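You operate a simulated robot arm through the tools that you are given. There is no shell and no other tool. Be economical: measure what you need, move in short steps, check, and stop when the job is done.

Carry out the task below with a simulated two-armed robot. There is one attempt and no reset: what you move stays moved.

TASK
Put the channel with purple handle on the top of table marked multipacks. Pick up the channel with blue handle with one hand, pass it to the other hand and put it on the top of table marked empties. Put the channel with white handle on the shelf of table marked multipacks. Fetch the can marked "plain" from the top of table marked lanes and stand it on the card in blue marked set up. Take the green tag marked full and put it on the shelf of table marked multipacks. Pull the drawer marked keg caps open. Do these in any order. Set down upright: channel with purple handle, channel with blue handle, channel with white handle, can.

Only the result counts: the job must be done as asked and must still hold three seconds after the hand-in. Knocking over, shifting, dropping, spilling or breaking anything else fails it. Lids that push on must go on centred and level and be pressed home; caps that screw on are set level and turned clockwise until they are tight.

THE ROBOT
Two 7-joint arms with two-finger parallel grippers on one trunk, on a base that drives. Base frame: it is fixed to the floor where the robot stands at the start and does not move with it; the origin is under the middle of the robot, x ahead of it, y to its left, z up; the surface under the hand at the start is at about z = 840. Lengths are in mm, angles in rad, forces in N, time in s.
The left shoulder is at the start at [69, 182, 1111], the right one opposite. With the tool pointing down near the work surface each hand reaches from about 300 to 740 mm from the robot's upright axis, wherever it stands, measured 20 degrees to its own side. Places, roughly: can marked berry sample, can marked lime sample, c [500, -1000, 1000]; card in blue marked set up [500, -750, 750]; channel with blue handle (11x20x16 cm) [500, -200, 900]; channel with purple handle (11x20x16 cm) [700, -200, 900]; channel with white handle (10x11x16 cm) [500, -500, 900]; drawer marked keg caps [-6800, 1200, 700]; green tag marked full [750, -2250, 1000]; shelf of table marked multipacks [600, -2100, 300]; top of table marked empties [100, -4100, 900]; top of table marked multipacks [600, -2100, 800]. Payload 3.91 kg a hand.
The TCP of each hand is the grasp point between the finger pads, 30 mm short of the fingertips. In the tool frame z runs along the fingers and y along their closing line. Largest opening 110 mm; finger width 20, thickness 10; the body of the gripper, 48 by 112 mm, starts 55 mm behind the TCP.
Orientation is that of the tool frame in the base frame, as a unit quaternion [x, y, z, w]. With the fingers straight down and closing along the base's y, the tool's x points along the base's -x, its y along +y and its z along -z.

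THE INTERFACE
- The arms move only by the tool drive_tool. It takes "left_plan", "right_plan" or both (then of equal length, played together; a hand with none holds still); each is a list of rows, each a list of 6 numbers: the shift along the tool's x, y, z in mm, then the turn, a rotation vector about the tool's x, y, z in degrees. In form: [[tx, ty, tz, ax, ay, az], ...]. A call has 1 to 10 rows; each row shifts and turns the commanded pose from where the row before left it, along the tool's axes as they then stand. "left_gripper" and "right_gripper" are, for a hand that has rows, the opening, from 0 (shut) to 1 (fully open), set as the call begins (left out, the last holds). A row lasts 0.2 s, in which the tool goes at most 50 mm and 0.15 rad; a call with a longer step from one row to the next is refused whole, and so is a gripper value outside its range. Where a pose cannot be reached the arm comes as near as it can. A force on the tool above 40 N (or 10 N above the force at the start of the call, whichever is more), or a blocked arm, ends the call early, and 0.2 s more pass. The fingers move at their own pace (about 72 mm/s each) and stop on an object; they squeeze with about 23 N. The grip force told is the motor's: it shows also when the fingers shut on nothing. Time passes only in rows, and 0.2 s behind the last, so rows that do not move let the fingers close. It gives the time, the measured TCP pose, the force on the tool (base axes), the opening and the grip force at its end, in the units of the frame above (readings bear some noise), with the torque about the TCP (base axes, N m) and any sound that the robot's microphone picked up.
- Cameras (640 x 400 px; columns grow to the right, rows downward): "scene" is now at [195.4, -49, 1299.7]; the picture's right is [-0.57, -0.82, 0.00], its down [-0.48, 0.33, -0.81] and it looks along [0.67, -0.46, -0.58] (base axes); focal length 247 px, centre (320, 200). "left" rides on the left gripper at [72, -17, -103] in its tool frame; the picture's right is [0.23, 0.97, 0.00], its down [-0.76, 0.18, -0.62] and it looks along [-0.61, 0.14, 0.78] (tool axes); focal length 222 px, centre (320, 200). "right" rides on the right gripper at [72, 17, -103] in its tool frame; the picture's right is [-0.23, 0.97, 0.00], its down [-0.76, -0.18, -0.62] and it looks along [-0.61, -0.14, 0.78] (tool axes); focal length 222 px, centre (320, 200). There is no depth. A picture from a camera that has moved, and an enlarged one, comes with that camera's place and axes in the base frame and with its lens.
- capture(camera): a new picture of that camera. It takes no simulated time.
- slide_trunk(by): slides the trunk up (or, below 0, down) by that many mm; the arms and the scene camera ride with it, the base frame stays. It gives what a move gives, with no picture.
- roll_base(legs): drives the robot by 1 to 6 legs, each [ahead, left, turn to the left] in mm, mm and rad, along the robot's own axes; the way and the turn of a leg run together, so that a leg with both is an arc; at most 1500 mm and 3.142 rad a leg. The arms and the cameras ride along, it lands a little off, and it stops where it bumps. It gives what a move gives.
- head_to(pan, tilt): turns the head with the scene camera to pan (to the left, within 1.396 rad either way) and tilt (down, from -0.506 to 1.204), counted from straight ahead of the robot. It gives what a move gives.
- inspect(camera, box): a new picture of the part [left, top, right, bottom] of that camera's present view, enlarged. It takes no simulated time.
- hand_in(): hands the job in; it is judged then, once.

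Work in short steps. Places have to be worked out from the pictures, the camera data and where the tool is seen: move nearer, look again, correct. Check each grasp and each placing, and mend what went wrong. You have 186 turns and 166 pictures in all, those below and enlarged ones among them. Open the grippers and draw the arms clear of the work before you hand the job in, unless the task says otherwise.

The tools are called by a JSON object that holds its "fn" and its "kwargs". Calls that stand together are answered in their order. drive_tool: Moves the arms, as the interface text tells. Its arguments: {"type":"object","properties":{"left_plan":{"type":"array"},"left_gripper":{"type":"number"},"right_plan":{"type":"array"},"right_gripper":{"type":"number"}},"required":[]} The other tools are called the same way: slide_trunk (by) slides the trunk up or down; roll_base (legs) drives the base; head_to (pan, tilt) turns the head that bears the scene camera; capture (camera) takes a picture; inspect (camera, box) takes an enlarged picture of a part of a camera's view; hand_in () hands the job in.

At the start:

```text
time: 0.0
left_position: [427.4, -65.5, 1100.0]
left_tool_rot: [0.0, 1.0, 0.0, 0.0]
left_force: [0.6, -0.1, 0.1]
left_wrist_torque: [-0.02, 0.0, -0.01]
left_finger_gap: 110.1
left_finger_force: 0.0
right_position: [396.4, -447.0, 1057.7]
right_tool_rot: [0.0, 1.0, 0.001, 0.0]
right_force: [-0.2, 0.8, 0.2]
right_wrist_torque: [0.02, 0.0, 0.0]
right_finger_gap: 109.9
right_finger_force: 0.0
trunk travel left (down, up): [-375.0, 139.0]
robot x, y, heading: [2.2, 0.5, 0.002]
head pan, tilt: [-0.609, 0.621]
```

scene: 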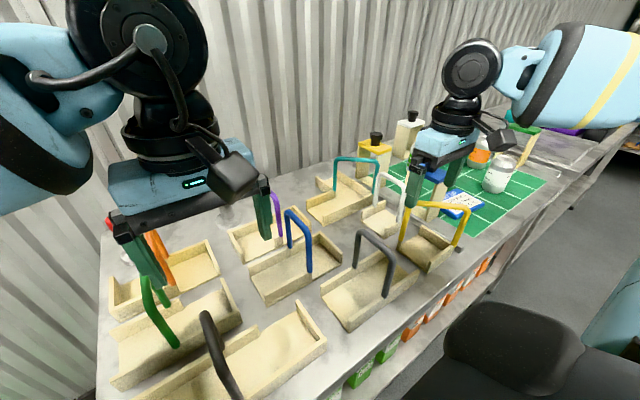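
right: 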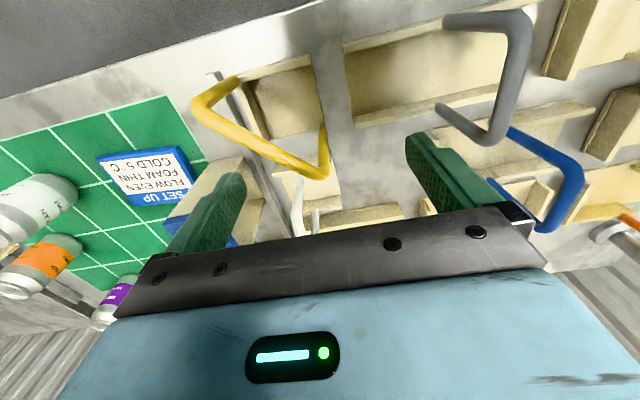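
left: 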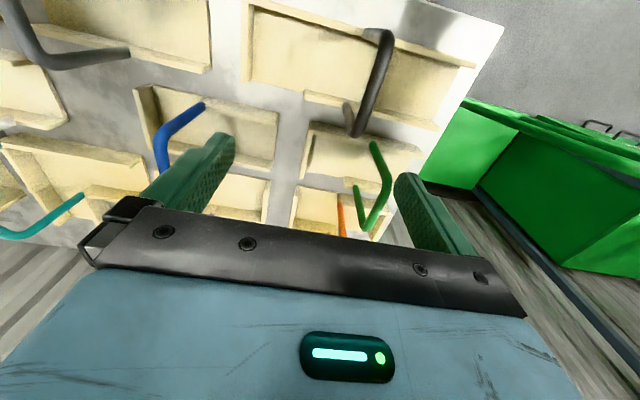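

I'll first survey the scene: look with the head toward the right (down the bench line).

{"fn": "head_to", "kwargs": {"pan": -1.2, "tilt": 0.4}}

{"fn": "capture", "kwargs": {"camera": "scene"}}

{"fn": "head_to", "kwargs": {"pan": -0.3, "tilt": 0.8}}

{"fn": "capture", "kwargs": {"camera": "scene"}}

```text
time: 1.0
left_position: [427.1, -66.2, 1099.8]
left_tool_rot: [0.0, 1.0, 0.001, -0.001]
left_force: [0.4, 0.0, 0.2]
left_wrist_torque: [0.03, -0.01, 0.02]
left_finger_gap: 110.1
left_finger_force: 0.1
right_position: [396.2, -447.8, 1055.9]
right_tool_rot: [0.0, 1.0, 0.0, 0.0]
right_force: [0.5, -0.6, -1.4]
right_wrist_torque: [-0.02, -0.02, 0.0]
right_finger_gap: 109.8
right_finger_force: 0.1
trunk travel left (down, up): [-375.0, 139.0]
robot x, y, heading: [-0.2, 1.8, 0.001]
head pan, tilt: [-1.201, 0.4]
```

```text
162 pictures are left
camera scene: at [157.1, -85.1, 1319.8], right [-0.93, -0.36, 0.0], down [-0.14, 0.36, -0.92], along [0.33, -0.86, -0.39], focal length 247 px, centre (320, 200)
```

scene: 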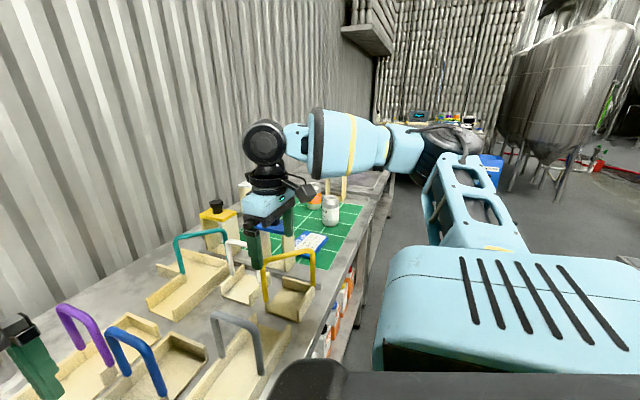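

```text
time: 2.2
left_position: [427.6, -65.9, 1099.8]
left_tool_rot: [0.0, 1.0, 0.0, 0.0]
left_force: [0.4, -0.5, -0.1]
left_wrist_torque: [-0.02, -0.02, 0.0]
left_finger_gap: 110.3
left_finger_force: 0.0
right_position: [396.4, -448.7, 1058.0]
right_tool_rot: [0.0, 1.0, 0.0, 0.0]
right_force: [0.4, 0.6, -0.1]
right_wrist_torque: [0.0, 0.0, 0.0]
right_finger_gap: 110.0
right_finger_force: 0.2
trunk travel left (down, up): [-375.0, 139.0]
robot x, y, heading: [1.5, 1.9, 0.0]
head pan, tilt: [-0.3, 0.799]
```

```text
161 pictures are left
camera scene: at [200.5, -22.7, 1284.8], right [-0.3, -0.96, 0.0], down [-0.68, 0.21, -0.7], along [0.67, -0.21, -0.72], focal length 247 px, centre (320, 200)
```

scene: 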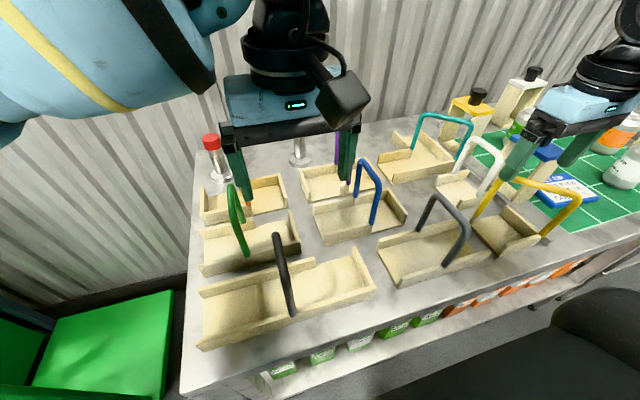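

Let me zoom in on the blue, purple and white channels.

{"fn": "inspect", "kwargs": {"camera": "scene", "box": [280, 100, 560, 275]}}

```text
2.29 times, centred on (420, 188) of scene
camera zoom: at [200.5, -22.7, 1284.8], right [-0.3, -0.96, 0.0], down [-0.68, 0.21, -0.7], along [0.67, -0.21, -0.72], focal length 565 px, centre (91, 229)
```

zoom: 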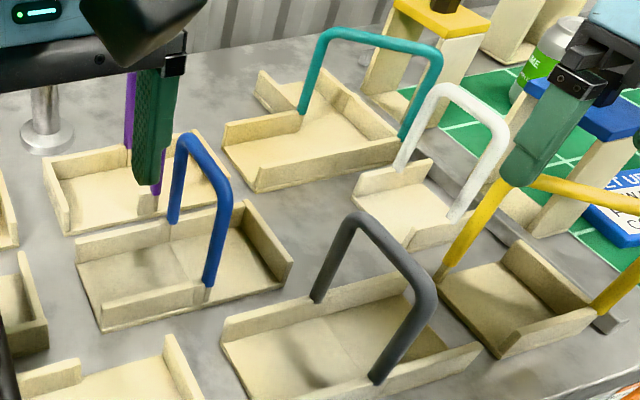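

Bars of blue (~[517,-219]) and white (~[516,-482]) run along x at z≈995. I'll raise the trunk for clearance and move right to view the can and card area.

{"fn": "slide_trunk", "kwargs": {"by": 130}}

{"fn": "drive_tool", "kwargs": {"left_plan": [[30, 0, 0, 0, 0, 0], [30, 0, 0, 0, 0, 0]], "right_plan": [[0, 0, -40, 0, 0, 0], [0, 0, -40, 0, 0, 0]]}}

{"fn": "roll_base", "kwargs": {"legs": [[0, -700, 0]]}}

{"fn": "head_to", "kwargs": {"pan": -0.5, "tilt": 0.7}}

{"fn": "capture", "kwargs": {"camera": "scene"}}

{"fn": "head_to", "kwargs": {"pan": -1.2, "tilt": 0.4}}

{"fn": "capture", "kwargs": {"camera": "scene"}}

```text
time: 3.8
left_position: [427.7, -65.0, 1229.4]
left_tool_rot: [0.0, 1.0, 0.0, -0.001]
left_force: [-0.1, 0.0, -1.4]
left_wrist_torque: [-0.01, 0.02, -0.01]
left_finger_gap: 109.9
left_finger_force: 0.1
right_position: [397.2, -448.3, 1185.6]
right_tool_rot: [0.0, 1.0, -0.001, -0.002]
right_force: [0.3, 0.5, -0.3]
right_wrist_torque: [0.0, -0.01, -0.02]
right_finger_gap: 109.8
right_finger_force: 0.0
trunk travel left (down, up): [-505.0, 9.0]
robot x, y, heading: [0.3, -0.0, 0.002]
head pan, tilt: [-0.3, 0.799]
```

```text
time: 4.4
left_position: [366.7, -64.8, 1231.4]
left_tool_rot: [0.001, 1.0, -0.001, -0.001]
left_force: [0.3, 0.6, -0.1]
left_wrist_torque: [-0.03, -0.02, 0.02]
left_finger_gap: 109.9
left_finger_force: 0.1
right_position: [397.3, -449.1, 1267.3]
right_tool_rot: [0.0, 1.0, 0.0, 0.002]
right_force: [-0.4, 0.1, -0.3]
right_wrist_torque: [-0.01, 0.03, 0.0]
right_finger_gap: 109.9
right_finger_force: 0.1
trunk travel left (down, up): [-505.0, 9.0]
robot x, y, heading: [1.9, 1.3, -0.003]
head pan, tilt: [-0.3, 0.799]
```

```text
time: 10.8
left_position: [362.0, -754.7, 1230.1]
left_tool_rot: [0.005, 1.0, 0.001, 0.001]
left_force: [-0.1, 0.4, 0.3]
left_wrist_torque: [-0.01, 0.01, 0.02]
left_finger_gap: 110.2
left_finger_force: 0.0
right_position: [388.4, -1139.8, 1267.2]
right_tool_rot: [0.005, 1.0, 0.0, 0.0]
right_force: [0.0, -0.2, -0.3]
right_wrist_torque: [-0.01, -0.01, 0.02]
right_finger_gap: 110.1
right_finger_force: 0.0
trunk travel left (down, up): [-505.0, 9.0]
robot x, y, heading: [-2.6, -684.7, -0.013]
head pan, tilt: [-0.3, 0.799]
```

```text
time: 11.6
left_position: [363.3, -754.4, 1230.6]
left_tool_rot: [0.005, 1.0, 0.0, 0.0]
left_force: [-0.2, 0.2, 0.6]
left_wrist_torque: [-0.01, -0.01, -0.05]
left_finger_gap: 110.0
left_finger_force: 0.1
right_position: [389.2, -1140.4, 1268.0]
right_tool_rot: [0.005, 1.0, 0.0, 0.0]
right_force: [-0.2, 0.1, 0.4]
right_wrist_torque: [0.01, 0.02, -0.01]
right_finger_gap: 110.1
right_finger_force: 0.0
trunk travel left (down, up): [-505.0, 9.0]
robot x, y, heading: [-5.2, -687.4, -0.005]
head pan, tilt: [-0.499, 0.7]
```

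```text
159 pictures are left
camera scene: at [92.9, -727.0, 1445.9], right [-0.49, -0.87, 0.0], down [-0.56, 0.31, -0.76], along [0.67, -0.37, -0.64], focal length 247 px, centre (320, 200)
```

scene: 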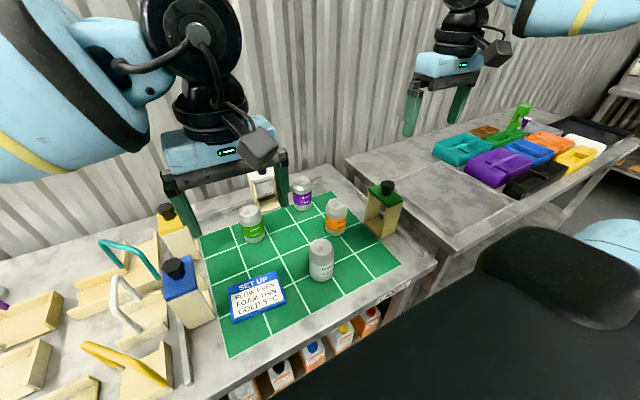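

```text
time: 12.6
left_position: [363.9, -755.1, 1230.7]
left_tool_rot: [0.006, 1.0, 0.0, -0.001]
left_force: [0.0, -0.7, 0.3]
left_wrist_torque: [0.02, -0.03, 0.0]
left_finger_gap: 110.2
left_finger_force: 0.0
right_position: [389.4, -1139.8, 1266.8]
right_tool_rot: [0.005, 1.0, 0.001, 0.0]
right_force: [-0.4, 0.2, -0.2]
right_wrist_torque: [-0.02, 0.01, -0.01]
right_finger_gap: 110.0
right_finger_force: 0.0
trunk travel left (down, up): [-505.0, 9.0]
robot x, y, heading: [-4.8, -686.6, -0.011]
head pan, tilt: [-1.201, 0.4]
```

```text
158 pictures are left
camera scene: at [51.4, -772.3, 1472.8], right [-0.94, -0.35, 0.0], down [-0.14, 0.36, -0.92], along [0.32, -0.86, -0.39], focal length 247 px, centre (320, 200)
```

scene: 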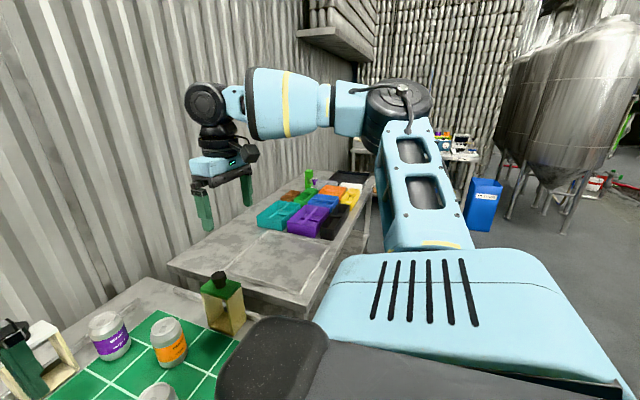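

Four cans; the near white one is likely "plain". Zoom to check.

{"fn": "head_to", "kwargs": {"pan": -0.5, "tilt": 0.8}}

{"fn": "inspect", "kwargs": {"camera": "scene", "box": [200, 120, 420, 340]}}

```text
time: 13.7
left_position: [363.1, -755.4, 1230.2]
left_tool_rot: [0.006, 1.0, 0.0, 0.0]
left_force: [0.5, 0.3, 0.0]
left_wrist_torque: [-0.01, 0.01, 0.0]
left_finger_gap: 109.8
left_finger_force: 0.1
right_position: [389.9, -1139.8, 1268.0]
right_tool_rot: [0.005, 1.0, 0.0, 0.0]
right_force: [-0.2, 0.5, 0.2]
right_wrist_torque: [0.01, -0.01, -0.02]
right_finger_gap: 110.0
right_finger_force: 0.1
trunk travel left (down, up): [-505.0, 9.0]
robot x, y, heading: [-1.4, -686.3, -0.012]
head pan, tilt: [-0.499, 0.799]
```

```text
1.82 times, centred on (310, 230) of scene
camera zoom: at [89.0, -725.1, 1437.7], right [-0.49, -0.87, 0.0], down [-0.63, 0.35, -0.7], along [0.61, -0.34, -0.72], focal length 449 px, centre (338, 146)
```

zoom: 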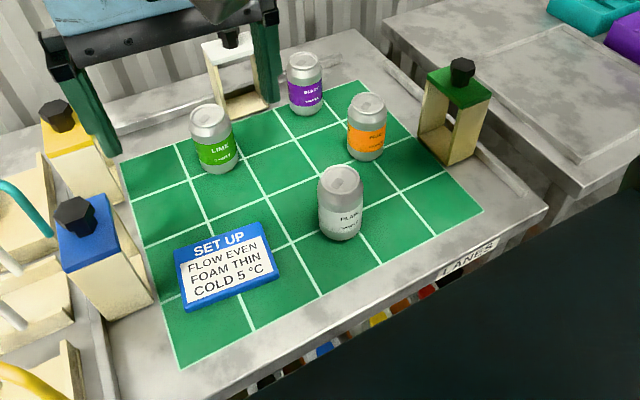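

Plain can is near [447,-930], ~66 mm wide, top ≈955; card centre ≈[455,-746]. I bring the right hand above the can and look.

{"fn": "drive_tool", "kwargs": {"right_plan": [[-10, 36, 20, 0, 0, 0], [-10, 36, 20, 0, 0, 0], [-10, 36, 20, 0, 0, 0], [-10, 36, 20, 0, 0, 0], [-10, 36, 20, 0, 0, 0], [-7, 30, 20, 0, 0, 0], [0, 0, 30, 0, 0, 0]], "right_gripper": 1}}

{"fn": "capture", "kwargs": {"camera": "right"}}

{"fn": "capture", "kwargs": {"camera": "scene"}}

```text
time: 15.3
left_position: [361.7, -756.3, 1229.6]
left_tool_rot: [0.005, 1.0, 0.0, 0.0]
left_force: [0.1, 1.0, 0.0]
left_wrist_torque: [0.04, -0.02, 0.02]
left_finger_gap: 110.0
left_finger_force: 0.1
right_position: [447.2, -930.6, 1116.1]
right_tool_rot: [0.006, 1.0, 0.001, 0.0]
right_force: [0.1, 0.3, 0.5]
right_wrist_torque: [0.0, -0.01, -0.02]
right_finger_gap: 110.1
right_finger_force: 0.0
trunk travel left (down, up): [-505.0, 9.0]
robot x, y, heading: [-3.9, -687.3, -0.011]
head pan, tilt: [-0.499, 0.799]
```

```text
156 pictures are left
camera right: at [374.9, -914.5, 1220.2], right [0.24, 0.97, 0.0], down [0.76, -0.19, 0.62], along [0.61, -0.15, -0.78], focal length 222 px, centre (320, 200)
```

right: 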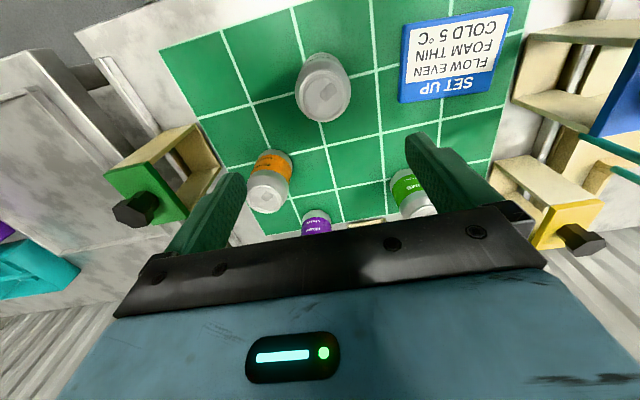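

```text
155 pictures are left
camera scene: at [89.6, -725.8, 1437.6], right [-0.49, -0.87, 0.0], down [-0.63, 0.35, -0.7], along [0.61, -0.34, -0.72], focal length 247 px, centre (320, 200)
```

scene: 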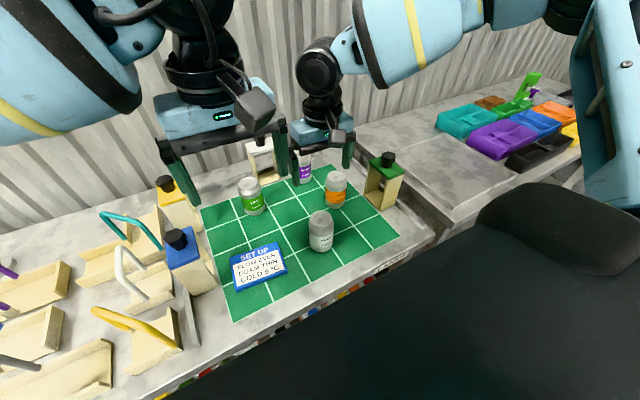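

Right-camera triangulation puts the lid at about [440,-926]. Descend to z≈918 and close.

{"fn": "drive_tool", "kwargs": {"right_plan": [[7, 4, 40, 0, 0, 0], [0, 0, 40, 0, 0, 0], [0, 0, 40, 0, 0, 0], [0, 0, 40, 0, 0, 0], [0, 0, 38, 0, 0, 0]]}}

{"fn": "capture", "kwargs": {"camera": "right"}}

```text
time: 16.5
left_position: [362.6, -755.8, 1230.3]
left_tool_rot: [0.006, 1.0, -0.001, 0.0]
left_force: [0.3, -0.1, -0.4]
left_wrist_torque: [0.03, -0.02, 0.01]
left_finger_gap: 110.0
left_finger_force: 0.0
right_position: [440.3, -926.8, 918.8]
right_tool_rot: [0.006, 1.0, 0.0, 0.0]
right_force: [0.6, -1.2, 1.0]
right_wrist_torque: [0.01, -0.02, 0.01]
right_finger_gap: 109.8
right_finger_force: 0.0
trunk travel left (down, up): [-505.0, 9.0]
robot x, y, heading: [-6.7, -685.5, -0.011]
head pan, tilt: [-0.499, 0.799]
```

```text
154 pictures are left
camera right: at [368.4, -909.6, 1023.3], right [0.24, 0.97, 0.0], down [0.76, -0.19, 0.62], along [0.61, -0.15, -0.78], focal length 222 px, centre (320, 200)
```

right: 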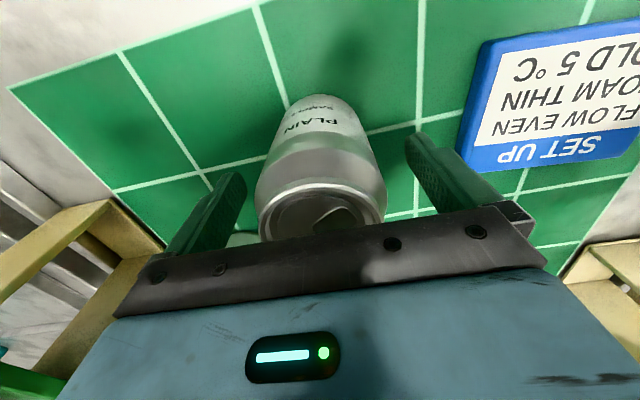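

Near base edge gives can centre x≈443, lid z≈935, so we're well aligned. Lower 8 mm and close.

{"fn": "drive_tool", "kwargs": {"right_plan": [[-2, 0, 8, 0, 0, 0]]}}

{"fn": "drive_tool", "kwargs": {"right_plan": [[0, 0, 0, 0, 0, 0], [0, 0, 0, 0, 0, 0], [0, 0, 0, 0, 0, 0]], "right_gripper": 0}}

{"fn": "capture", "kwargs": {"camera": "right"}}

```text
time: 16.9
left_position: [362.1, -756.0, 1230.7]
left_tool_rot: [0.006, 1.0, 0.0, 0.0]
left_force: [0.2, -0.3, -0.1]
left_wrist_torque: [0.0, -0.01, -0.01]
left_finger_gap: 110.0
left_finger_force: 0.0
right_position: [442.4, -928.3, 913.0]
right_tool_rot: [0.005, 1.0, 0.001, 0.0]
right_force: [0.5, -0.2, -0.6]
right_wrist_torque: [-0.02, -0.01, 0.01]
right_finger_gap: 110.1
right_finger_force: 0.1
trunk travel left (down, up): [-505.0, 9.0]
robot x, y, heading: [-4.7, -685.6, -0.008]
head pan, tilt: [-0.499, 0.799]
```

```text
time: 17.7
left_position: [361.9, -755.7, 1230.4]
left_tool_rot: [0.005, 1.0, 0.0, 0.0]
left_force: [0.0, -1.0, 0.7]
left_wrist_torque: [0.02, -0.01, -0.02]
left_finger_gap: 110.1
left_finger_force: 0.1
right_position: [441.9, -927.4, 913.2]
right_tool_rot: [0.006, 1.0, 0.001, 0.001]
right_force: [-0.2, 0.4, -0.1]
right_wrist_torque: [-0.04, 0.01, 0.0]
right_finger_gap: 65.3
right_finger_force: 22.7
trunk travel left (down, up): [-505.0, 9.0]
robot x, y, heading: [-5.2, -687.4, -0.012]
head pan, tilt: [-0.499, 0.799]
```

```text
153 pictures are left
camera right: at [369.2, -910.4, 1016.6], right [0.24, 0.97, 0.0], down [0.76, -0.19, 0.62], along [0.61, -0.15, -0.78], focal length 222 px, centre (320, 200)
```

right: 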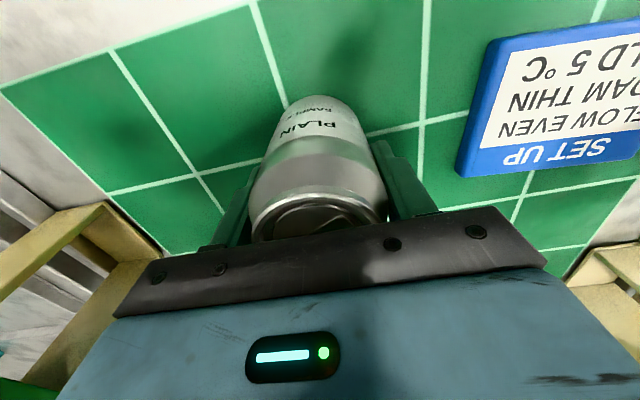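

Can held at 65 mm. Lift and carry it to above the card.

{"fn": "drive_tool", "kwargs": {"right_plan": [[0, 0, -35, 0, 0, 0], [0, 0, -35, 0, 0, 0], [-3, 45, 0, 0, 0, 0], [-3, 45, 0, 0, 0, 0], [-3, 45, 0, 0, 0, 0], [-3, 45, 0, 0, 0, 0], [0, 0, 0, 0, 0, 0]]}}

{"fn": "capture", "kwargs": {"camera": "right"}}

{"fn": "capture", "kwargs": {"camera": "scene"}}

```text
time: 19.3
left_position: [362.5, -756.1, 1231.5]
left_tool_rot: [0.005, 1.0, 0.0, -0.001]
left_force: [-0.4, 0.3, 0.2]
left_wrist_torque: [0.02, 0.0, 0.03]
left_finger_gap: 110.2
left_finger_force: 0.1
right_position: [412.0, -836.4, 1020.5]
right_tool_rot: [0.005, 1.0, 0.0, 0.0]
right_force: [0.0, 0.0, -3.1]
right_wrist_torque: [-0.04, -0.03, -0.03]
right_finger_gap: 65.4
right_finger_force: 22.9
right hand out of reach, approached as far as the arm can: row 4, 5, 6
trunk travel left (down, up): [-505.0, 9.0]
robot x, y, heading: [-3.0, -688.5, -0.009]
head pan, tilt: [-0.499, 0.799]
```

```text
152 pictures are left
camera right: at [339.2, -819.9, 1124.4], right [0.24, 0.97, 0.0], down [0.76, -0.19, 0.62], along [0.61, -0.15, -0.78], focal length 222 px, centre (320, 200)
```

right: 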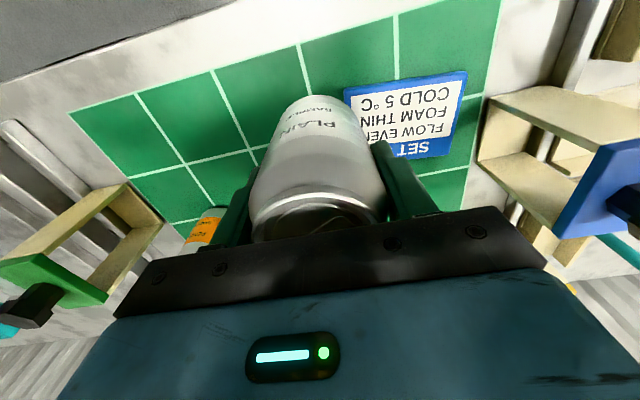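

```text
151 pictures are left
camera scene: at [89.2, -725.2, 1437.7], right [-0.49, -0.87, 0.0], down [-0.63, 0.35, -0.7], along [0.61, -0.34, -0.72], focal length 247 px, centre (320, 200)
```

scene: 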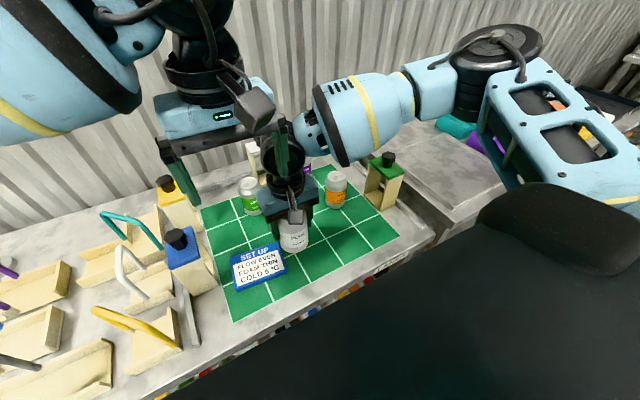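

The arm's reach limits that side; I'll back the hand toward −y and instead shift the base left.

{"fn": "drive_tool", "kwargs": {"right_plan": [[3, -45, 0, 0, 0, 0], [3, -45, 0, 0, 0, 0], [0, 0, 0, 0, 0, 0]]}}

```text
time: 20.1
left_position: [362.8, -755.2, 1230.2]
left_tool_rot: [0.005, 1.0, 0.0, 0.0]
left_force: [0.3, 0.2, 0.3]
left_wrist_torque: [0.02, 0.01, 0.01]
left_finger_gap: 110.1
left_finger_force: 0.0
right_position: [403.1, -928.4, 1021.4]
right_tool_rot: [0.006, 1.0, 0.0, 0.0]
right_force: [1.7, -0.1, -4.1]
right_wrist_torque: [0.01, -0.04, -0.02]
right_finger_gap: 65.6
right_finger_force: 22.9
trunk travel left (down, up): [-505.0, 9.0]
robot x, y, heading: [-2.0, -686.7, -0.012]
head pan, tilt: [-0.499, 0.799]
```

Now drive the base left 180 mm.

{"fn": "roll_base", "kwargs": {"legs": [[0, 180, 0]]}}

{"fn": "capture", "kwargs": {"camera": "right"}}

{"fn": "capture", "kwargs": {"camera": "scene"}}

```text
time: 22.3
left_position: [364.2, -575.9, 1230.4]
left_tool_rot: [0.005, 1.0, 0.0, -0.001]
left_force: [0.0, 0.2, 0.0]
left_wrist_torque: [-0.02, 0.0, 0.0]
left_finger_gap: 110.1
left_finger_force: 0.1
right_position: [406.1, -747.4, 1021.5]
right_tool_rot: [0.006, 1.0, 0.0, 0.0]
right_force: [0.5, 0.3, -4.0]
right_wrist_torque: [0.01, -0.02, -0.01]
right_finger_gap: 65.5
right_finger_force: 23.7
trunk travel left (down, up): [-505.0, 9.0]
robot x, y, heading: [-0.1, -503.1, -0.011]
head pan, tilt: [-0.499, 0.799]
```

```text
150 pictures are left
camera right: at [332.6, -732.1, 1125.2], right [0.24, 0.97, 0.0], down [0.76, -0.19, 0.62], along [0.61, -0.15, -0.78], focal length 222 px, centre (320, 200)
```

right: 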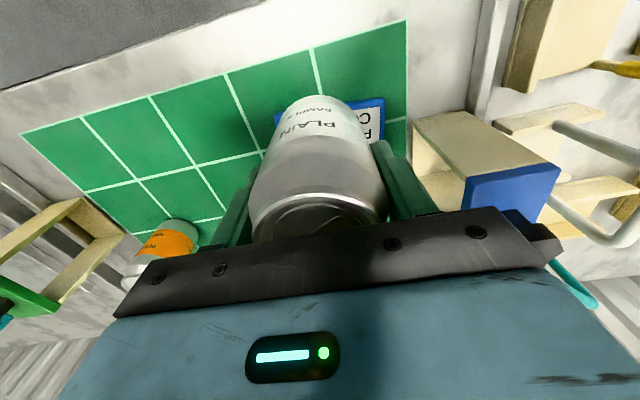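

```text
149 pictures are left
camera scene: at [91.2, -545.3, 1437.7], right [-0.49, -0.87, 0.0], down [-0.63, 0.35, -0.7], along [0.61, -0.34, -0.72], focal length 247 px, centre (320, 200)
```

scene: 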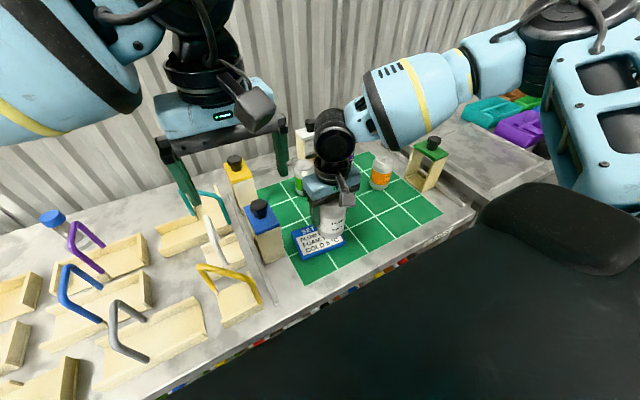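

Card centre ≈[456,-743]. Move over it and descend to just above.

{"fn": "drive_tool", "kwargs": {"right_plan": [[-25, 2, 0, 0, 0, 0], [-25, 2, 0, 0, 0, 0], [0, 0, 40, 0, 0, 0], [0, 0, 35, 0, 0, 0], [0, 0, 0, 0, 0, 0]]}}

{"fn": "capture", "kwargs": {"camera": "scene"}}

{"fn": "capture", "kwargs": {"camera": "right"}}

```text
time: 23.5
left_position: [363.7, -574.7, 1230.4]
left_tool_rot: [0.005, 1.0, 0.001, 0.0]
left_force: [0.1, 0.0, 0.0]
left_wrist_torque: [0.02, -0.02, 0.02]
left_finger_gap: 110.2
left_finger_force: 0.0
right_position: [456.7, -746.6, 945.3]
right_tool_rot: [0.004, 1.0, 0.001, 0.001]
right_force: [-0.6, -0.4, -3.8]
right_wrist_torque: [0.01, -0.05, 0.01]
right_finger_gap: 65.5
right_finger_force: 22.6
trunk travel left (down, up): [-505.0, 9.0]
robot x, y, heading: [-2.8, -506.5, -0.011]
head pan, tilt: [-0.499, 0.799]
```

```text
148 pictures are left
camera scene: at [90.6, -544.7, 1437.8], right [-0.49, -0.87, 0.0], down [-0.63, 0.35, -0.7], along [0.61, -0.34, -0.72], focal length 247 px, centre (320, 200)
```

scene: 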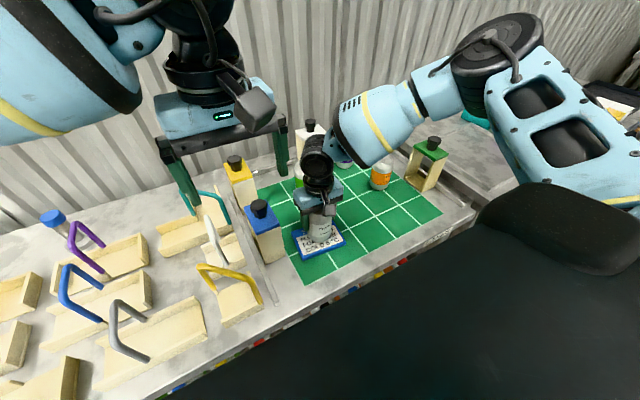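

```text
147 pictures are left
camera right: at [383.4, -729.3, 1050.0], right [0.24, 0.97, 0.0], down [0.76, -0.19, 0.62], along [0.61, -0.15, -0.78], focal length 222 px, centre (320, 200)
```

right: 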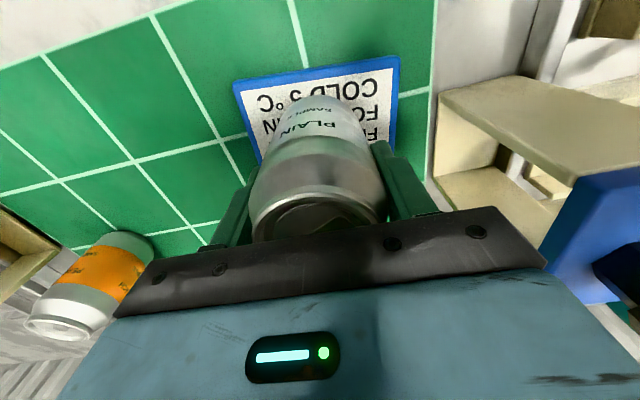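

Well centred over the card. Lower in small steps until contact.

{"fn": "drive_tool", "kwargs": {"right_plan": [[0, 0, 12, 0, 0, 0], [0, 0, 6, 0, 0, 0], [0, 0, 4, 0, 0, 0], [0, 0, 3, 0, 0, 0], [0, 0, 0, 0, 0, 0]]}}

```text
time: 24.7
left_position: [363.8, -574.7, 1231.0]
left_tool_rot: [0.006, 1.0, 0.0, 0.001]
left_force: [0.0, -0.7, -0.4]
left_wrist_torque: [0.01, 0.0, 0.0]
left_finger_gap: 110.1
left_finger_force: 0.1
right_position: [454.6, -745.8, 922.8]
right_tool_rot: [0.005, 1.0, 0.002, 0.004]
right_force: [2.0, 1.4, 13.6]
right_wrist_torque: [0.0, -0.03, -0.09]
right_finger_gap: 64.5
right_finger_force: 22.6
trunk travel left (down, up): [-505.0, 9.0]
robot x, y, heading: [-2.0, -507.3, -0.008]
head pan, tilt: [-0.499, 0.799]
```

Contact (13.6 N up) at z≈923. Relax 2 mm up, release, and rise.

{"fn": "drive_tool", "kwargs": {"right_plan": [[0, 0, -2, 0, 0, 0]]}}

{"fn": "drive_tool", "kwargs": {"right_plan": [[0, 0, 0, 0, 0, 0], [0, 0, 0, 0, 0, 0], [0, 0, -20, 0, 0, 0], [0, 0, -40, 0, 0, 0], [0, 0, -40, 0, 0, 0], [0, 0, -40, 0, 0, 0], [0, 0, -40, 0, 0, 0]], "right_gripper": 1}}

{"fn": "capture", "kwargs": {"camera": "right"}}

{"fn": "inspect", "kwargs": {"camera": "scene", "box": [220, 140, 480, 300]}}

```text
time: 25.1
left_position: [364.6, -575.3, 1229.8]
left_tool_rot: [0.005, 1.0, 0.001, -0.001]
left_force: [1.1, 0.3, 1.2]
left_wrist_torque: [-0.03, 0.01, -0.02]
left_finger_gap: 110.0
left_finger_force: 0.0
right_position: [455.0, -745.5, 923.4]
right_tool_rot: [0.006, 1.0, 0.001, 0.001]
right_force: [2.6, 0.6, 6.4]
right_wrist_torque: [0.07, -0.23, 0.01]
right_finger_gap: 64.5
right_finger_force: 22.7
trunk travel left (down, up): [-505.0, 9.0]
robot x, y, heading: [-1.3, -504.9, -0.011]
head pan, tilt: [-0.499, 0.799]
```

```text
time: 26.7
left_position: [363.3, -573.8, 1230.5]
left_tool_rot: [0.006, 1.0, -0.001, 0.001]
left_force: [0.3, -0.4, 0.2]
left_wrist_torque: [-0.01, -0.02, -0.03]
left_finger_gap: 110.2
left_finger_force: 0.1
right_position: [453.9, -744.1, 1103.9]
right_tool_rot: [0.006, 1.0, 0.0, 0.001]
right_force: [0.7, 0.7, 0.3]
right_wrist_torque: [-0.03, -0.02, 0.01]
right_finger_gap: 109.8
right_finger_force: 0.1
trunk travel left (down, up): [-505.0, 9.0]
robot x, y, heading: [-3.6, -506.8, -0.009]
head pan, tilt: [-0.499, 0.799]
```

```text
146 pictures are left
camera right: at [380.7, -726.9, 1208.1], right [0.24, 0.97, 0.0], down [0.76, -0.19, 0.62], along [0.61, -0.15, -0.78], focal length 222 px, centre (320, 200)
```

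right: 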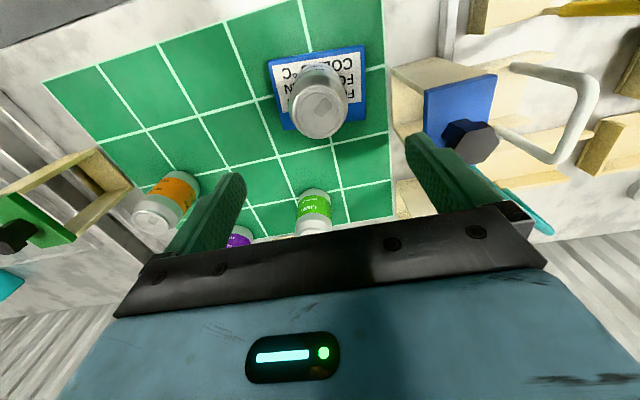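

```text
2.46 times, centred on (350, 220) of scene
camera zoom: at [90.0, -544.6, 1437.8], right [-0.49, -0.87, 0.0], down [-0.63, 0.35, -0.7], along [0.61, -0.34, -0.72], focal length 608 px, centre (246, 151)
```

zoom: 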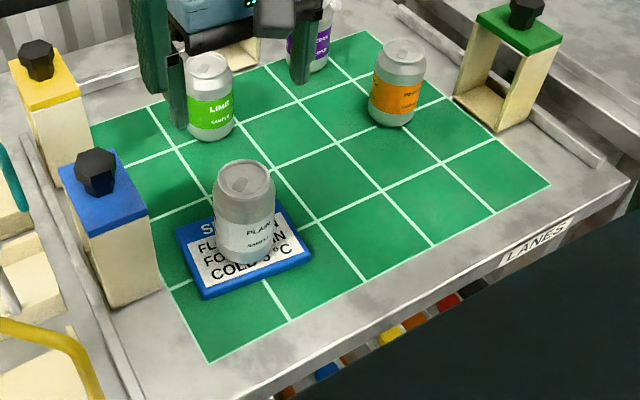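

Can is upright on the card, others undisturbed. Raise right hand, move base to y≈-400, and look at the channels.

{"fn": "drive_tool", "kwargs": {"right_plan": [[10, 0, -40, 0, 0, 0], [10, 0, -40, 0, 0, 0], [10, 0, -30, 0, 0, 0]]}}

{"fn": "roll_base", "kwargs": {"legs": [[0, 110, 0]]}}

{"fn": "head_to", "kwargs": {"pan": 0.1, "tilt": 0.8}}

{"fn": "capture", "kwargs": {"camera": "scene"}}

{"fn": "capture", "kwargs": {"camera": "left"}}

```text
time: 27.5
left_position: [364.6, -575.5, 1231.1]
left_tool_rot: [0.005, 1.0, 0.0, 0.0]
left_force: [-0.1, 0.1, 0.3]
left_wrist_torque: [0.01, 0.0, 0.0]
left_finger_gap: 110.0
left_finger_force: 0.0
right_position: [423.6, -743.4, 1212.3]
right_tool_rot: [0.005, 1.0, 0.0, 0.0]
right_force: [0.0, 0.2, -0.2]
right_wrist_torque: [0.01, -0.03, 0.01]
right_finger_gap: 109.7
right_finger_force: 0.0
trunk travel left (down, up): [-505.0, 9.0]
robot x, y, heading: [-1.9, -504.1, -0.01]
head pan, tilt: [-0.499, 0.799]
```

```text
time: 29.2
left_position: [364.9, -464.0, 1230.7]
left_tool_rot: [0.004, 1.0, 0.001, 0.0]
left_force: [-0.3, -0.7, 0.2]
left_wrist_torque: [-0.04, -0.01, 0.03]
left_finger_gap: 110.3
left_finger_force: 0.0
right_position: [426.4, -633.3, 1213.3]
right_tool_rot: [0.005, 1.0, 0.0, 0.0]
right_force: [0.3, -0.2, -0.2]
right_wrist_torque: [0.01, -0.01, 0.02]
right_finger_gap: 109.9
right_finger_force: 0.1
trunk travel left (down, up): [-505.0, 9.0]
robot x, y, heading: [0.6, -394.9, -0.008]
head pan, tilt: [-0.499, 0.799]
```

```text
time: 30.2
left_position: [365.8, -464.3, 1229.6]
left_tool_rot: [0.005, 1.0, -0.001, 0.0]
left_force: [-0.3, 0.9, -0.6]
left_wrist_torque: [0.02, 0.0, 0.01]
left_finger_gap: 109.8
left_finger_force: 0.0
right_position: [426.0, -634.2, 1212.2]
right_tool_rot: [0.005, 1.0, 0.0, 0.001]
right_force: [-0.3, -0.2, 0.6]
right_wrist_torque: [0.03, -0.02, 0.01]
right_finger_gap: 110.1
right_finger_force: 0.0
trunk travel left (down, up): [-505.0, 9.0]
robot x, y, heading: [-1.9, -394.6, -0.008]
head pan, tilt: [0.099, 0.799]
```

```text
144 pictures are left
camera scene: at [102.0, -387.6, 1437.7], right [0.09, -1.0, 0.0], down [-0.71, -0.06, -0.7], along [0.69, 0.06, -0.72], focal length 247 px, centre (320, 200)
```

scene: 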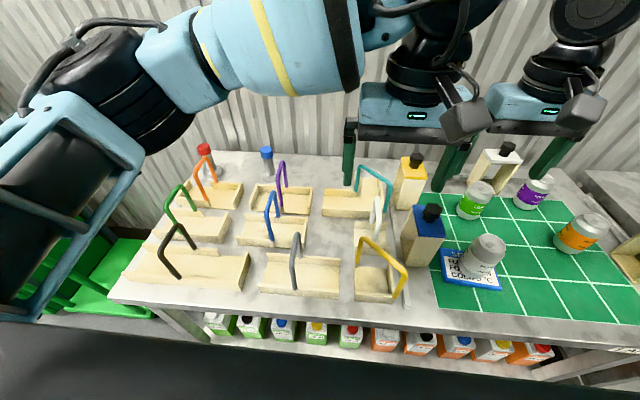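

```text
143 pictures are left
camera left: at [292.8, -481.4, 1334.2], right [-0.22, 0.98, 0.0], down [0.76, 0.17, 0.62], along [0.61, 0.14, -0.78], focal length 222 px, centre (320, 200)
```

left: 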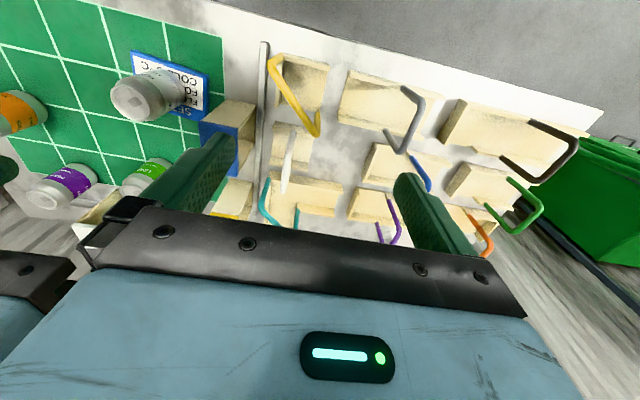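

Zoom on purple/blue/white handles.

{"fn": "inspect", "kwargs": {"camera": "scene", "box": [220, 140, 420, 265]}}

```text
3.20 times, centred on (320, 202) of scene
camera zoom: at [102.0, -387.6, 1437.7], right [0.09, -1.0, 0.0], down [-0.71, -0.06, -0.7], along [0.69, 0.06, -0.72], focal length 791 px, centre (320, 192)
```

zoom: 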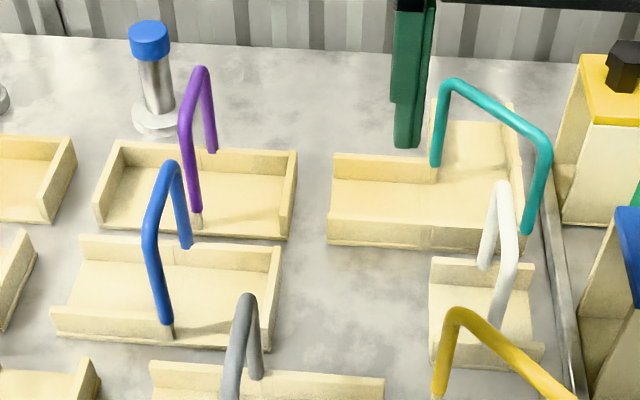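

Purple bar centre ≈[642,-228], along x, z≈992. Move left hand above it, partially opened.

{"fn": "drive_tool", "kwargs": {"left_plan": [[-30, 26, 11, 0, 0, 0], [-30, 26, 11, 0, 0, 0], [-30, 26, 11, 0, 0, 0], [-30, 26, 11, 0, 0, 0], [-31, 26, 11, 0, 0, 0], [-31, 26, 11, 0, 0, 0], [-31, 26, 11, 0, 0, 0], [-31, 26, 11, 0, 0, 0], [-31, 26, 11, 0, 0, 0], [0, 0, 20, 0, 0, 0]], "left_gripper": 0.65}}

{"fn": "capture", "kwargs": {"camera": "left"}}

{"fn": "inspect", "kwargs": {"camera": "scene", "box": [200, 100, 440, 250]}}

```text
time: 32.4
left_position: [644.1, -231.2, 1111.3]
left_tool_rot: [0.005, 1.0, 0.0, 0.0]
left_force: [0.6, 0.1, -0.4]
left_wrist_torque: [0.0, 0.03, 0.01]
left_finger_gap: 71.3
left_finger_force: 0.1
right_position: [426.6, -632.4, 1213.0]
right_tool_rot: [0.006, 1.0, -0.001, 0.0]
right_force: [-0.3, 0.2, -0.1]
right_wrist_torque: [0.0, 0.01, -0.01]
right_finger_gap: 109.9
right_finger_force: 0.1
trunk travel left (down, up): [-505.0, 9.0]
robot x, y, heading: [-0.5, -388.0, -0.006]
head pan, tilt: [0.099, 0.799]
```

```text
141 pictures are left
camera left: at [570.6, -248.9, 1214.4], right [-0.22, 0.98, 0.0], down [0.76, 0.17, 0.62], along [0.61, 0.13, -0.78], focal length 222 px, centre (320, 200)
```

left: 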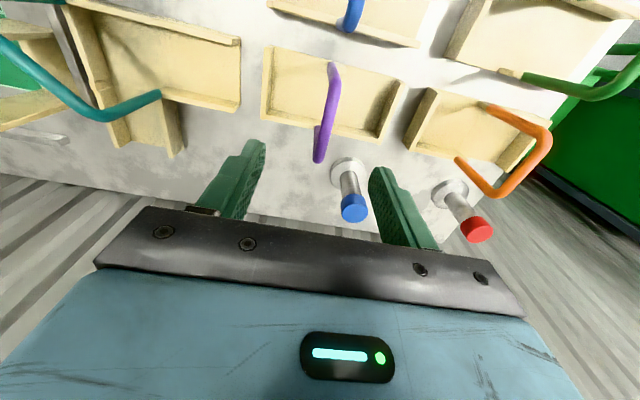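

```text
2.67 times, centred on (320, 175) of scene
camera zoom: at [102.1, -386.4, 1437.6], right [0.09, -1.0, 0.0], down [-0.71, -0.07, -0.7], along [0.69, 0.06, -0.72], focal length 659 px, centre (320, 267)
```

zoom: 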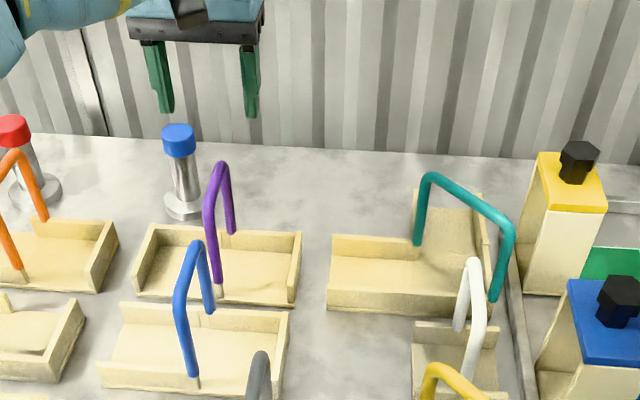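

Well aligned ([641,-230]). Descend and grip.

{"fn": "drive_tool", "kwargs": {"left_plan": [[2, 1, 35, 0, 0, 0], [0, 0, 35, 0, 0, 0], [0, 0, 35, 0, 0, 0], [0, 0, 18, 0, 0, 0], [0, 0, 0, 0, 0, 0]]}}

{"fn": "capture", "kwargs": {"camera": "left"}}

```text
time: 33.6
left_position: [640.5, -231.9, 988.4]
left_tool_rot: [0.005, 1.0, 0.0, 0.0]
left_force: [0.4, 0.5, 0.3]
left_wrist_torque: [0.02, -0.02, 0.05]
left_finger_gap: 71.4
left_finger_force: 0.2
right_position: [425.9, -633.2, 1213.3]
right_tool_rot: [0.005, 1.0, 0.0, -0.001]
right_force: [-0.3, -0.2, 0.4]
right_wrist_torque: [0.04, -0.01, 0.04]
right_finger_gap: 109.9
right_finger_force: 0.0
trunk travel left (down, up): [-505.0, 9.0]
robot x, y, heading: [-2.4, -398.2, -0.007]
head pan, tilt: [0.099, 0.799]
```

```text
139 pictures are left
camera left: at [567.7, -248.0, 1092.8], right [-0.22, 0.98, 0.0], down [0.76, 0.17, 0.62], along [0.61, 0.14, -0.78], focal length 222 px, centre (320, 200)
```

left: 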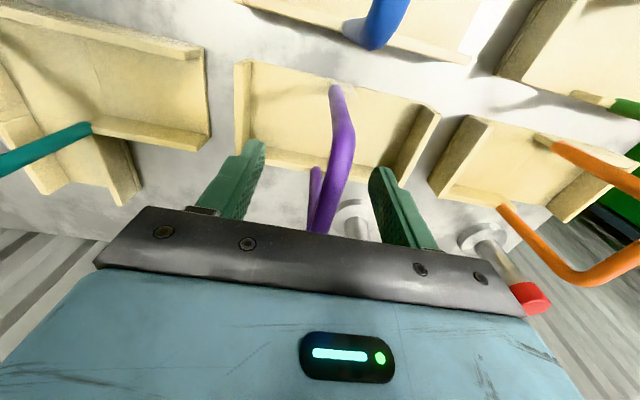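

Handle bar is between the fingers. Close.

{"fn": "drive_tool", "kwargs": {"left_plan": [[0, 0, 0, 0, 0, 0], [0, 0, 0, 0, 0, 0], [0, 0, 0, 0, 0, 0], [0, 0, 0, 0, 0, 0]], "left_gripper": 0}}

{"fn": "drive_tool", "kwargs": {"left_plan": [[0, 0, -20, 0, 0, 0], [0, 0, -20, 0, 0, 0], [0, 0, 0, 0, 0, 0]]}}

{"fn": "capture", "kwargs": {"camera": "left"}}

{"fn": "capture", "kwargs": {"camera": "scene"}}

```text
time: 34.6
left_position: [641.4, -229.7, 988.2]
left_tool_rot: [0.005, 1.0, 0.0, 0.001]
left_force: [0.0, 0.1, -0.6]
left_wrist_torque: [-0.02, 0.03, 0.01]
left_finger_gap: 12.5
left_finger_force: 23.2
right_position: [425.8, -633.7, 1212.8]
right_tool_rot: [0.006, 1.0, 0.0, 0.0]
right_force: [0.3, 0.3, 1.1]
right_wrist_torque: [-0.04, -0.02, 0.03]
right_finger_gap: 110.0
right_finger_force: 0.1
trunk travel left (down, up): [-505.0, 9.0]
robot x, y, heading: [-3.7, -393.6, -0.009]
head pan, tilt: [0.099, 0.799]
```

```text
time: 35.4
left_position: [640.5, -230.1, 1030.1]
left_tool_rot: [0.005, 1.0, 0.0, 0.0]
left_force: [-0.4, 0.4, -3.8]
left_wrist_torque: [-0.05, 0.05, 0.01]
left_finger_gap: 12.4
left_finger_force: 22.8
right_position: [424.9, -633.3, 1212.3]
right_tool_rot: [0.005, 1.0, 0.0, 0.0]
right_force: [0.6, -0.5, -0.2]
right_wrist_torque: [0.03, 0.03, 0.0]
right_finger_gap: 110.0
right_finger_force: 0.1
trunk travel left (down, up): [-505.0, 9.0]
robot x, y, heading: [-0.6, -397.4, -0.006]
head pan, tilt: [0.099, 0.799]
```

```text
138 pictures are left
camera left: at [568.0, -248.6, 1133.2], right [-0.22, 0.98, 0.0], down [0.76, 0.17, 0.62], along [0.61, 0.14, -0.78], focal length 222 px, centre (320, 200)
```

left: 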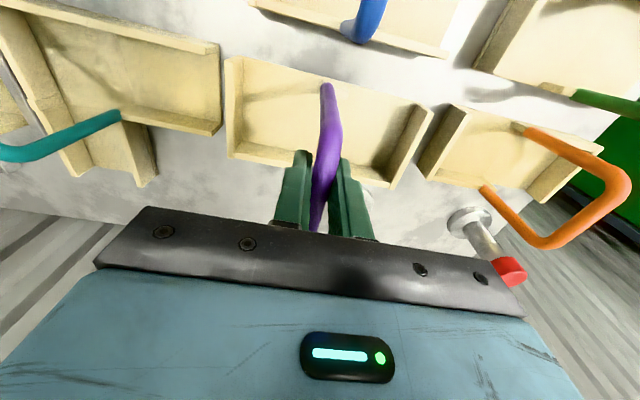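

```text
137 pictures are left
camera scene: at [102.6, -387.3, 1437.6], right [0.09, -1.0, 0.0], down [-0.71, -0.06, -0.7], along [0.69, 0.06, -0.72], focal length 247 px, centre (320, 200)
```

scene: 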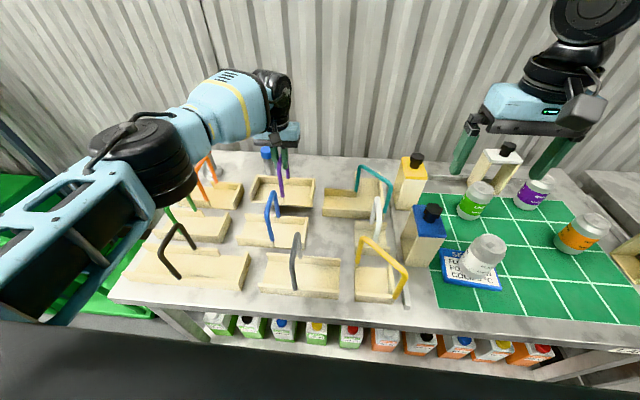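

Held and level. Lift 200 mm, retract over the table.

{"fn": "drive_tool", "kwargs": {"left_plan": [[0, 0, -45, 0, 0, 0], [0, 0, -45, 0, 0, 0], [0, 0, -45, 0, 0, 0], [0, 0, -45, 0, 0, 0], [0, 0, -30, 0, 0, 0], [40, 0, 0, 0, 0, 0], [40, 0, 0, 0, 0, 0], [40, 0, 0, 0, 0, 0], [40, 0, 0, 0, 0, 0], [40, 0, 0, 0, 0, 0]]}}

{"fn": "roll_base", "kwargs": {"legs": [[0, 140, 0]]}}

{"fn": "head_to", "kwargs": {"pan": -0.3, "tilt": 0.8}}

{"fn": "capture", "kwargs": {"camera": "scene"}}

{"fn": "capture", "kwargs": {"camera": "right"}}

```text
time: 37.6
left_position: [423.5, -228.3, 1223.9]
left_tool_rot: [0.003, 1.0, 0.0, 0.001]
left_force: [1.0, 0.5, -1.6]
left_wrist_torque: [0.04, 0.06, 0.02]
left_finger_gap: 12.6
left_finger_force: 23.2
left hand out of reach, approached as far as the arm can: row 4, 5
right_position: [425.8, -634.2, 1212.0]
right_tool_rot: [0.005, 1.0, 0.0, 0.001]
right_force: [-0.4, 0.1, 0.2]
right_wrist_torque: [0.01, 0.0, 0.02]
right_finger_gap: 110.0
right_finger_force: 0.1
trunk travel left (down, up): [-505.0, 9.0]
robot x, y, heading: [-1.2, -392.4, -0.012]
head pan, tilt: [0.099, 0.799]
```

```text
time: 39.4
left_position: [426.9, -88.6, 1225.2]
left_tool_rot: [0.005, 1.0, 0.0, 0.001]
left_force: [0.2, -0.1, -3.0]
left_wrist_torque: [-0.02, 0.03, -0.01]
left_finger_gap: 12.7
left_finger_force: 22.9
right_position: [427.7, -494.2, 1211.9]
right_tool_rot: [0.005, 1.0, 0.0, 0.0]
right_force: [-0.9, 1.3, -0.6]
right_wrist_torque: [-0.01, -0.01, -0.03]
right_finger_gap: 110.1
right_finger_force: 0.1
trunk travel left (down, up): [-505.0, 9.0]
robot x, y, heading: [2.2, -256.0, -0.006]
head pan, tilt: [0.099, 0.799]
```

```text
time: 40.3
left_position: [425.6, -87.9, 1225.5]
left_tool_rot: [0.006, 1.0, 0.001, 0.0]
left_force: [1.0, 0.5, -1.3]
left_wrist_torque: [0.01, 0.05, 0.02]
left_finger_gap: 12.8
left_finger_force: 23.0
right_position: [428.0, -493.8, 1213.0]
right_tool_rot: [0.005, 1.0, 0.001, 0.0]
right_force: [0.6, 0.0, 0.2]
right_wrist_torque: [0.05, -0.01, -0.01]
right_finger_gap: 110.0
right_finger_force: 0.0
trunk travel left (down, up): [-505.0, 9.0]
robot x, y, heading: [-0.6, -256.0, -0.007]
head pan, tilt: [-0.3, 0.799]
```

```text
136 pictures are left
camera scene: at [99.9, -278.9, 1437.7], right [-0.3, -0.95, 0.0], down [-0.68, 0.22, -0.7], along [0.66, -0.21, -0.72], focal length 247 px, centre (320, 200)
```

scene: 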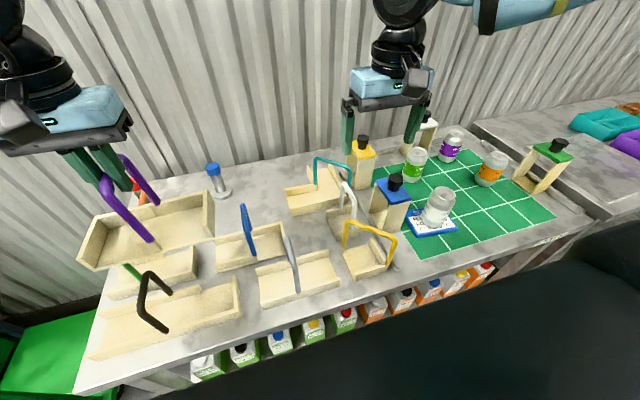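

```text
135 pictures are left
camera right: at [355.1, -476.6, 1316.6], right [0.24, 0.97, 0.0], down [0.76, -0.19, 0.62], along [0.61, -0.15, -0.78], focal length 222 px, centre (320, 200)
```

right: 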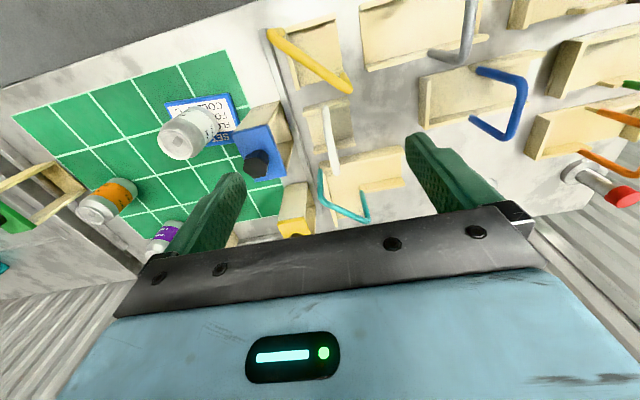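

White bar centre ≈[518,-495]. Move right hand over it with partial opening and look.

{"fn": "drive_tool", "kwargs": {"right_plan": [[-30, 0, 35, 0, 0, 0], [-30, 0, 35, 0, 0, 0], [-30, -1, 35, 0, 0, 0], [0, 0, 0, 0, 0, 0]], "right_gripper": 0.65}}

{"fn": "capture", "kwargs": {"camera": "right"}}

```text
time: 41.3
left_position: [425.2, -88.1, 1225.3]
left_tool_rot: [0.005, 1.0, 0.0, 0.002]
left_force: [0.2, -0.2, -2.1]
left_wrist_torque: [-0.02, 0.07, 0.01]
left_finger_gap: 12.4
left_finger_force: 23.1
right_position: [516.3, -493.7, 1107.5]
right_tool_rot: [0.006, 1.0, 0.0, 0.001]
right_force: [-0.9, -1.1, -0.2]
right_wrist_torque: [-0.02, -0.01, -0.01]
right_finger_gap: 71.4
right_finger_force: 0.1
trunk travel left (down, up): [-505.0, 9.0]
robot x, y, heading: [-0.4, -253.7, -0.011]
head pan, tilt: [-0.3, 0.799]
```

```text
134 pictures are left
camera right: at [443.6, -477.4, 1211.4], right [0.24, 0.97, 0.0], down [0.76, -0.18, 0.62], along [0.61, -0.15, -0.78], focal length 222 px, centre (320, 200)
```

right: 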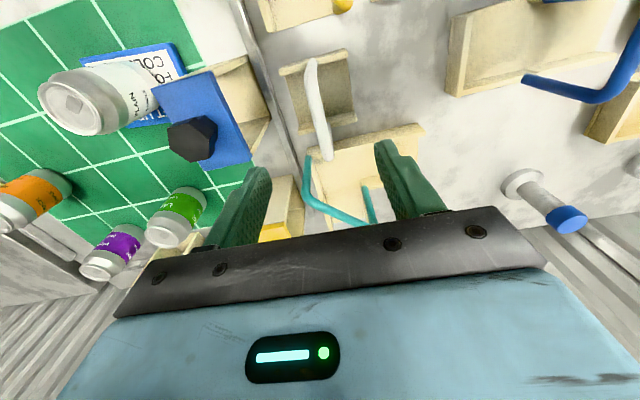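

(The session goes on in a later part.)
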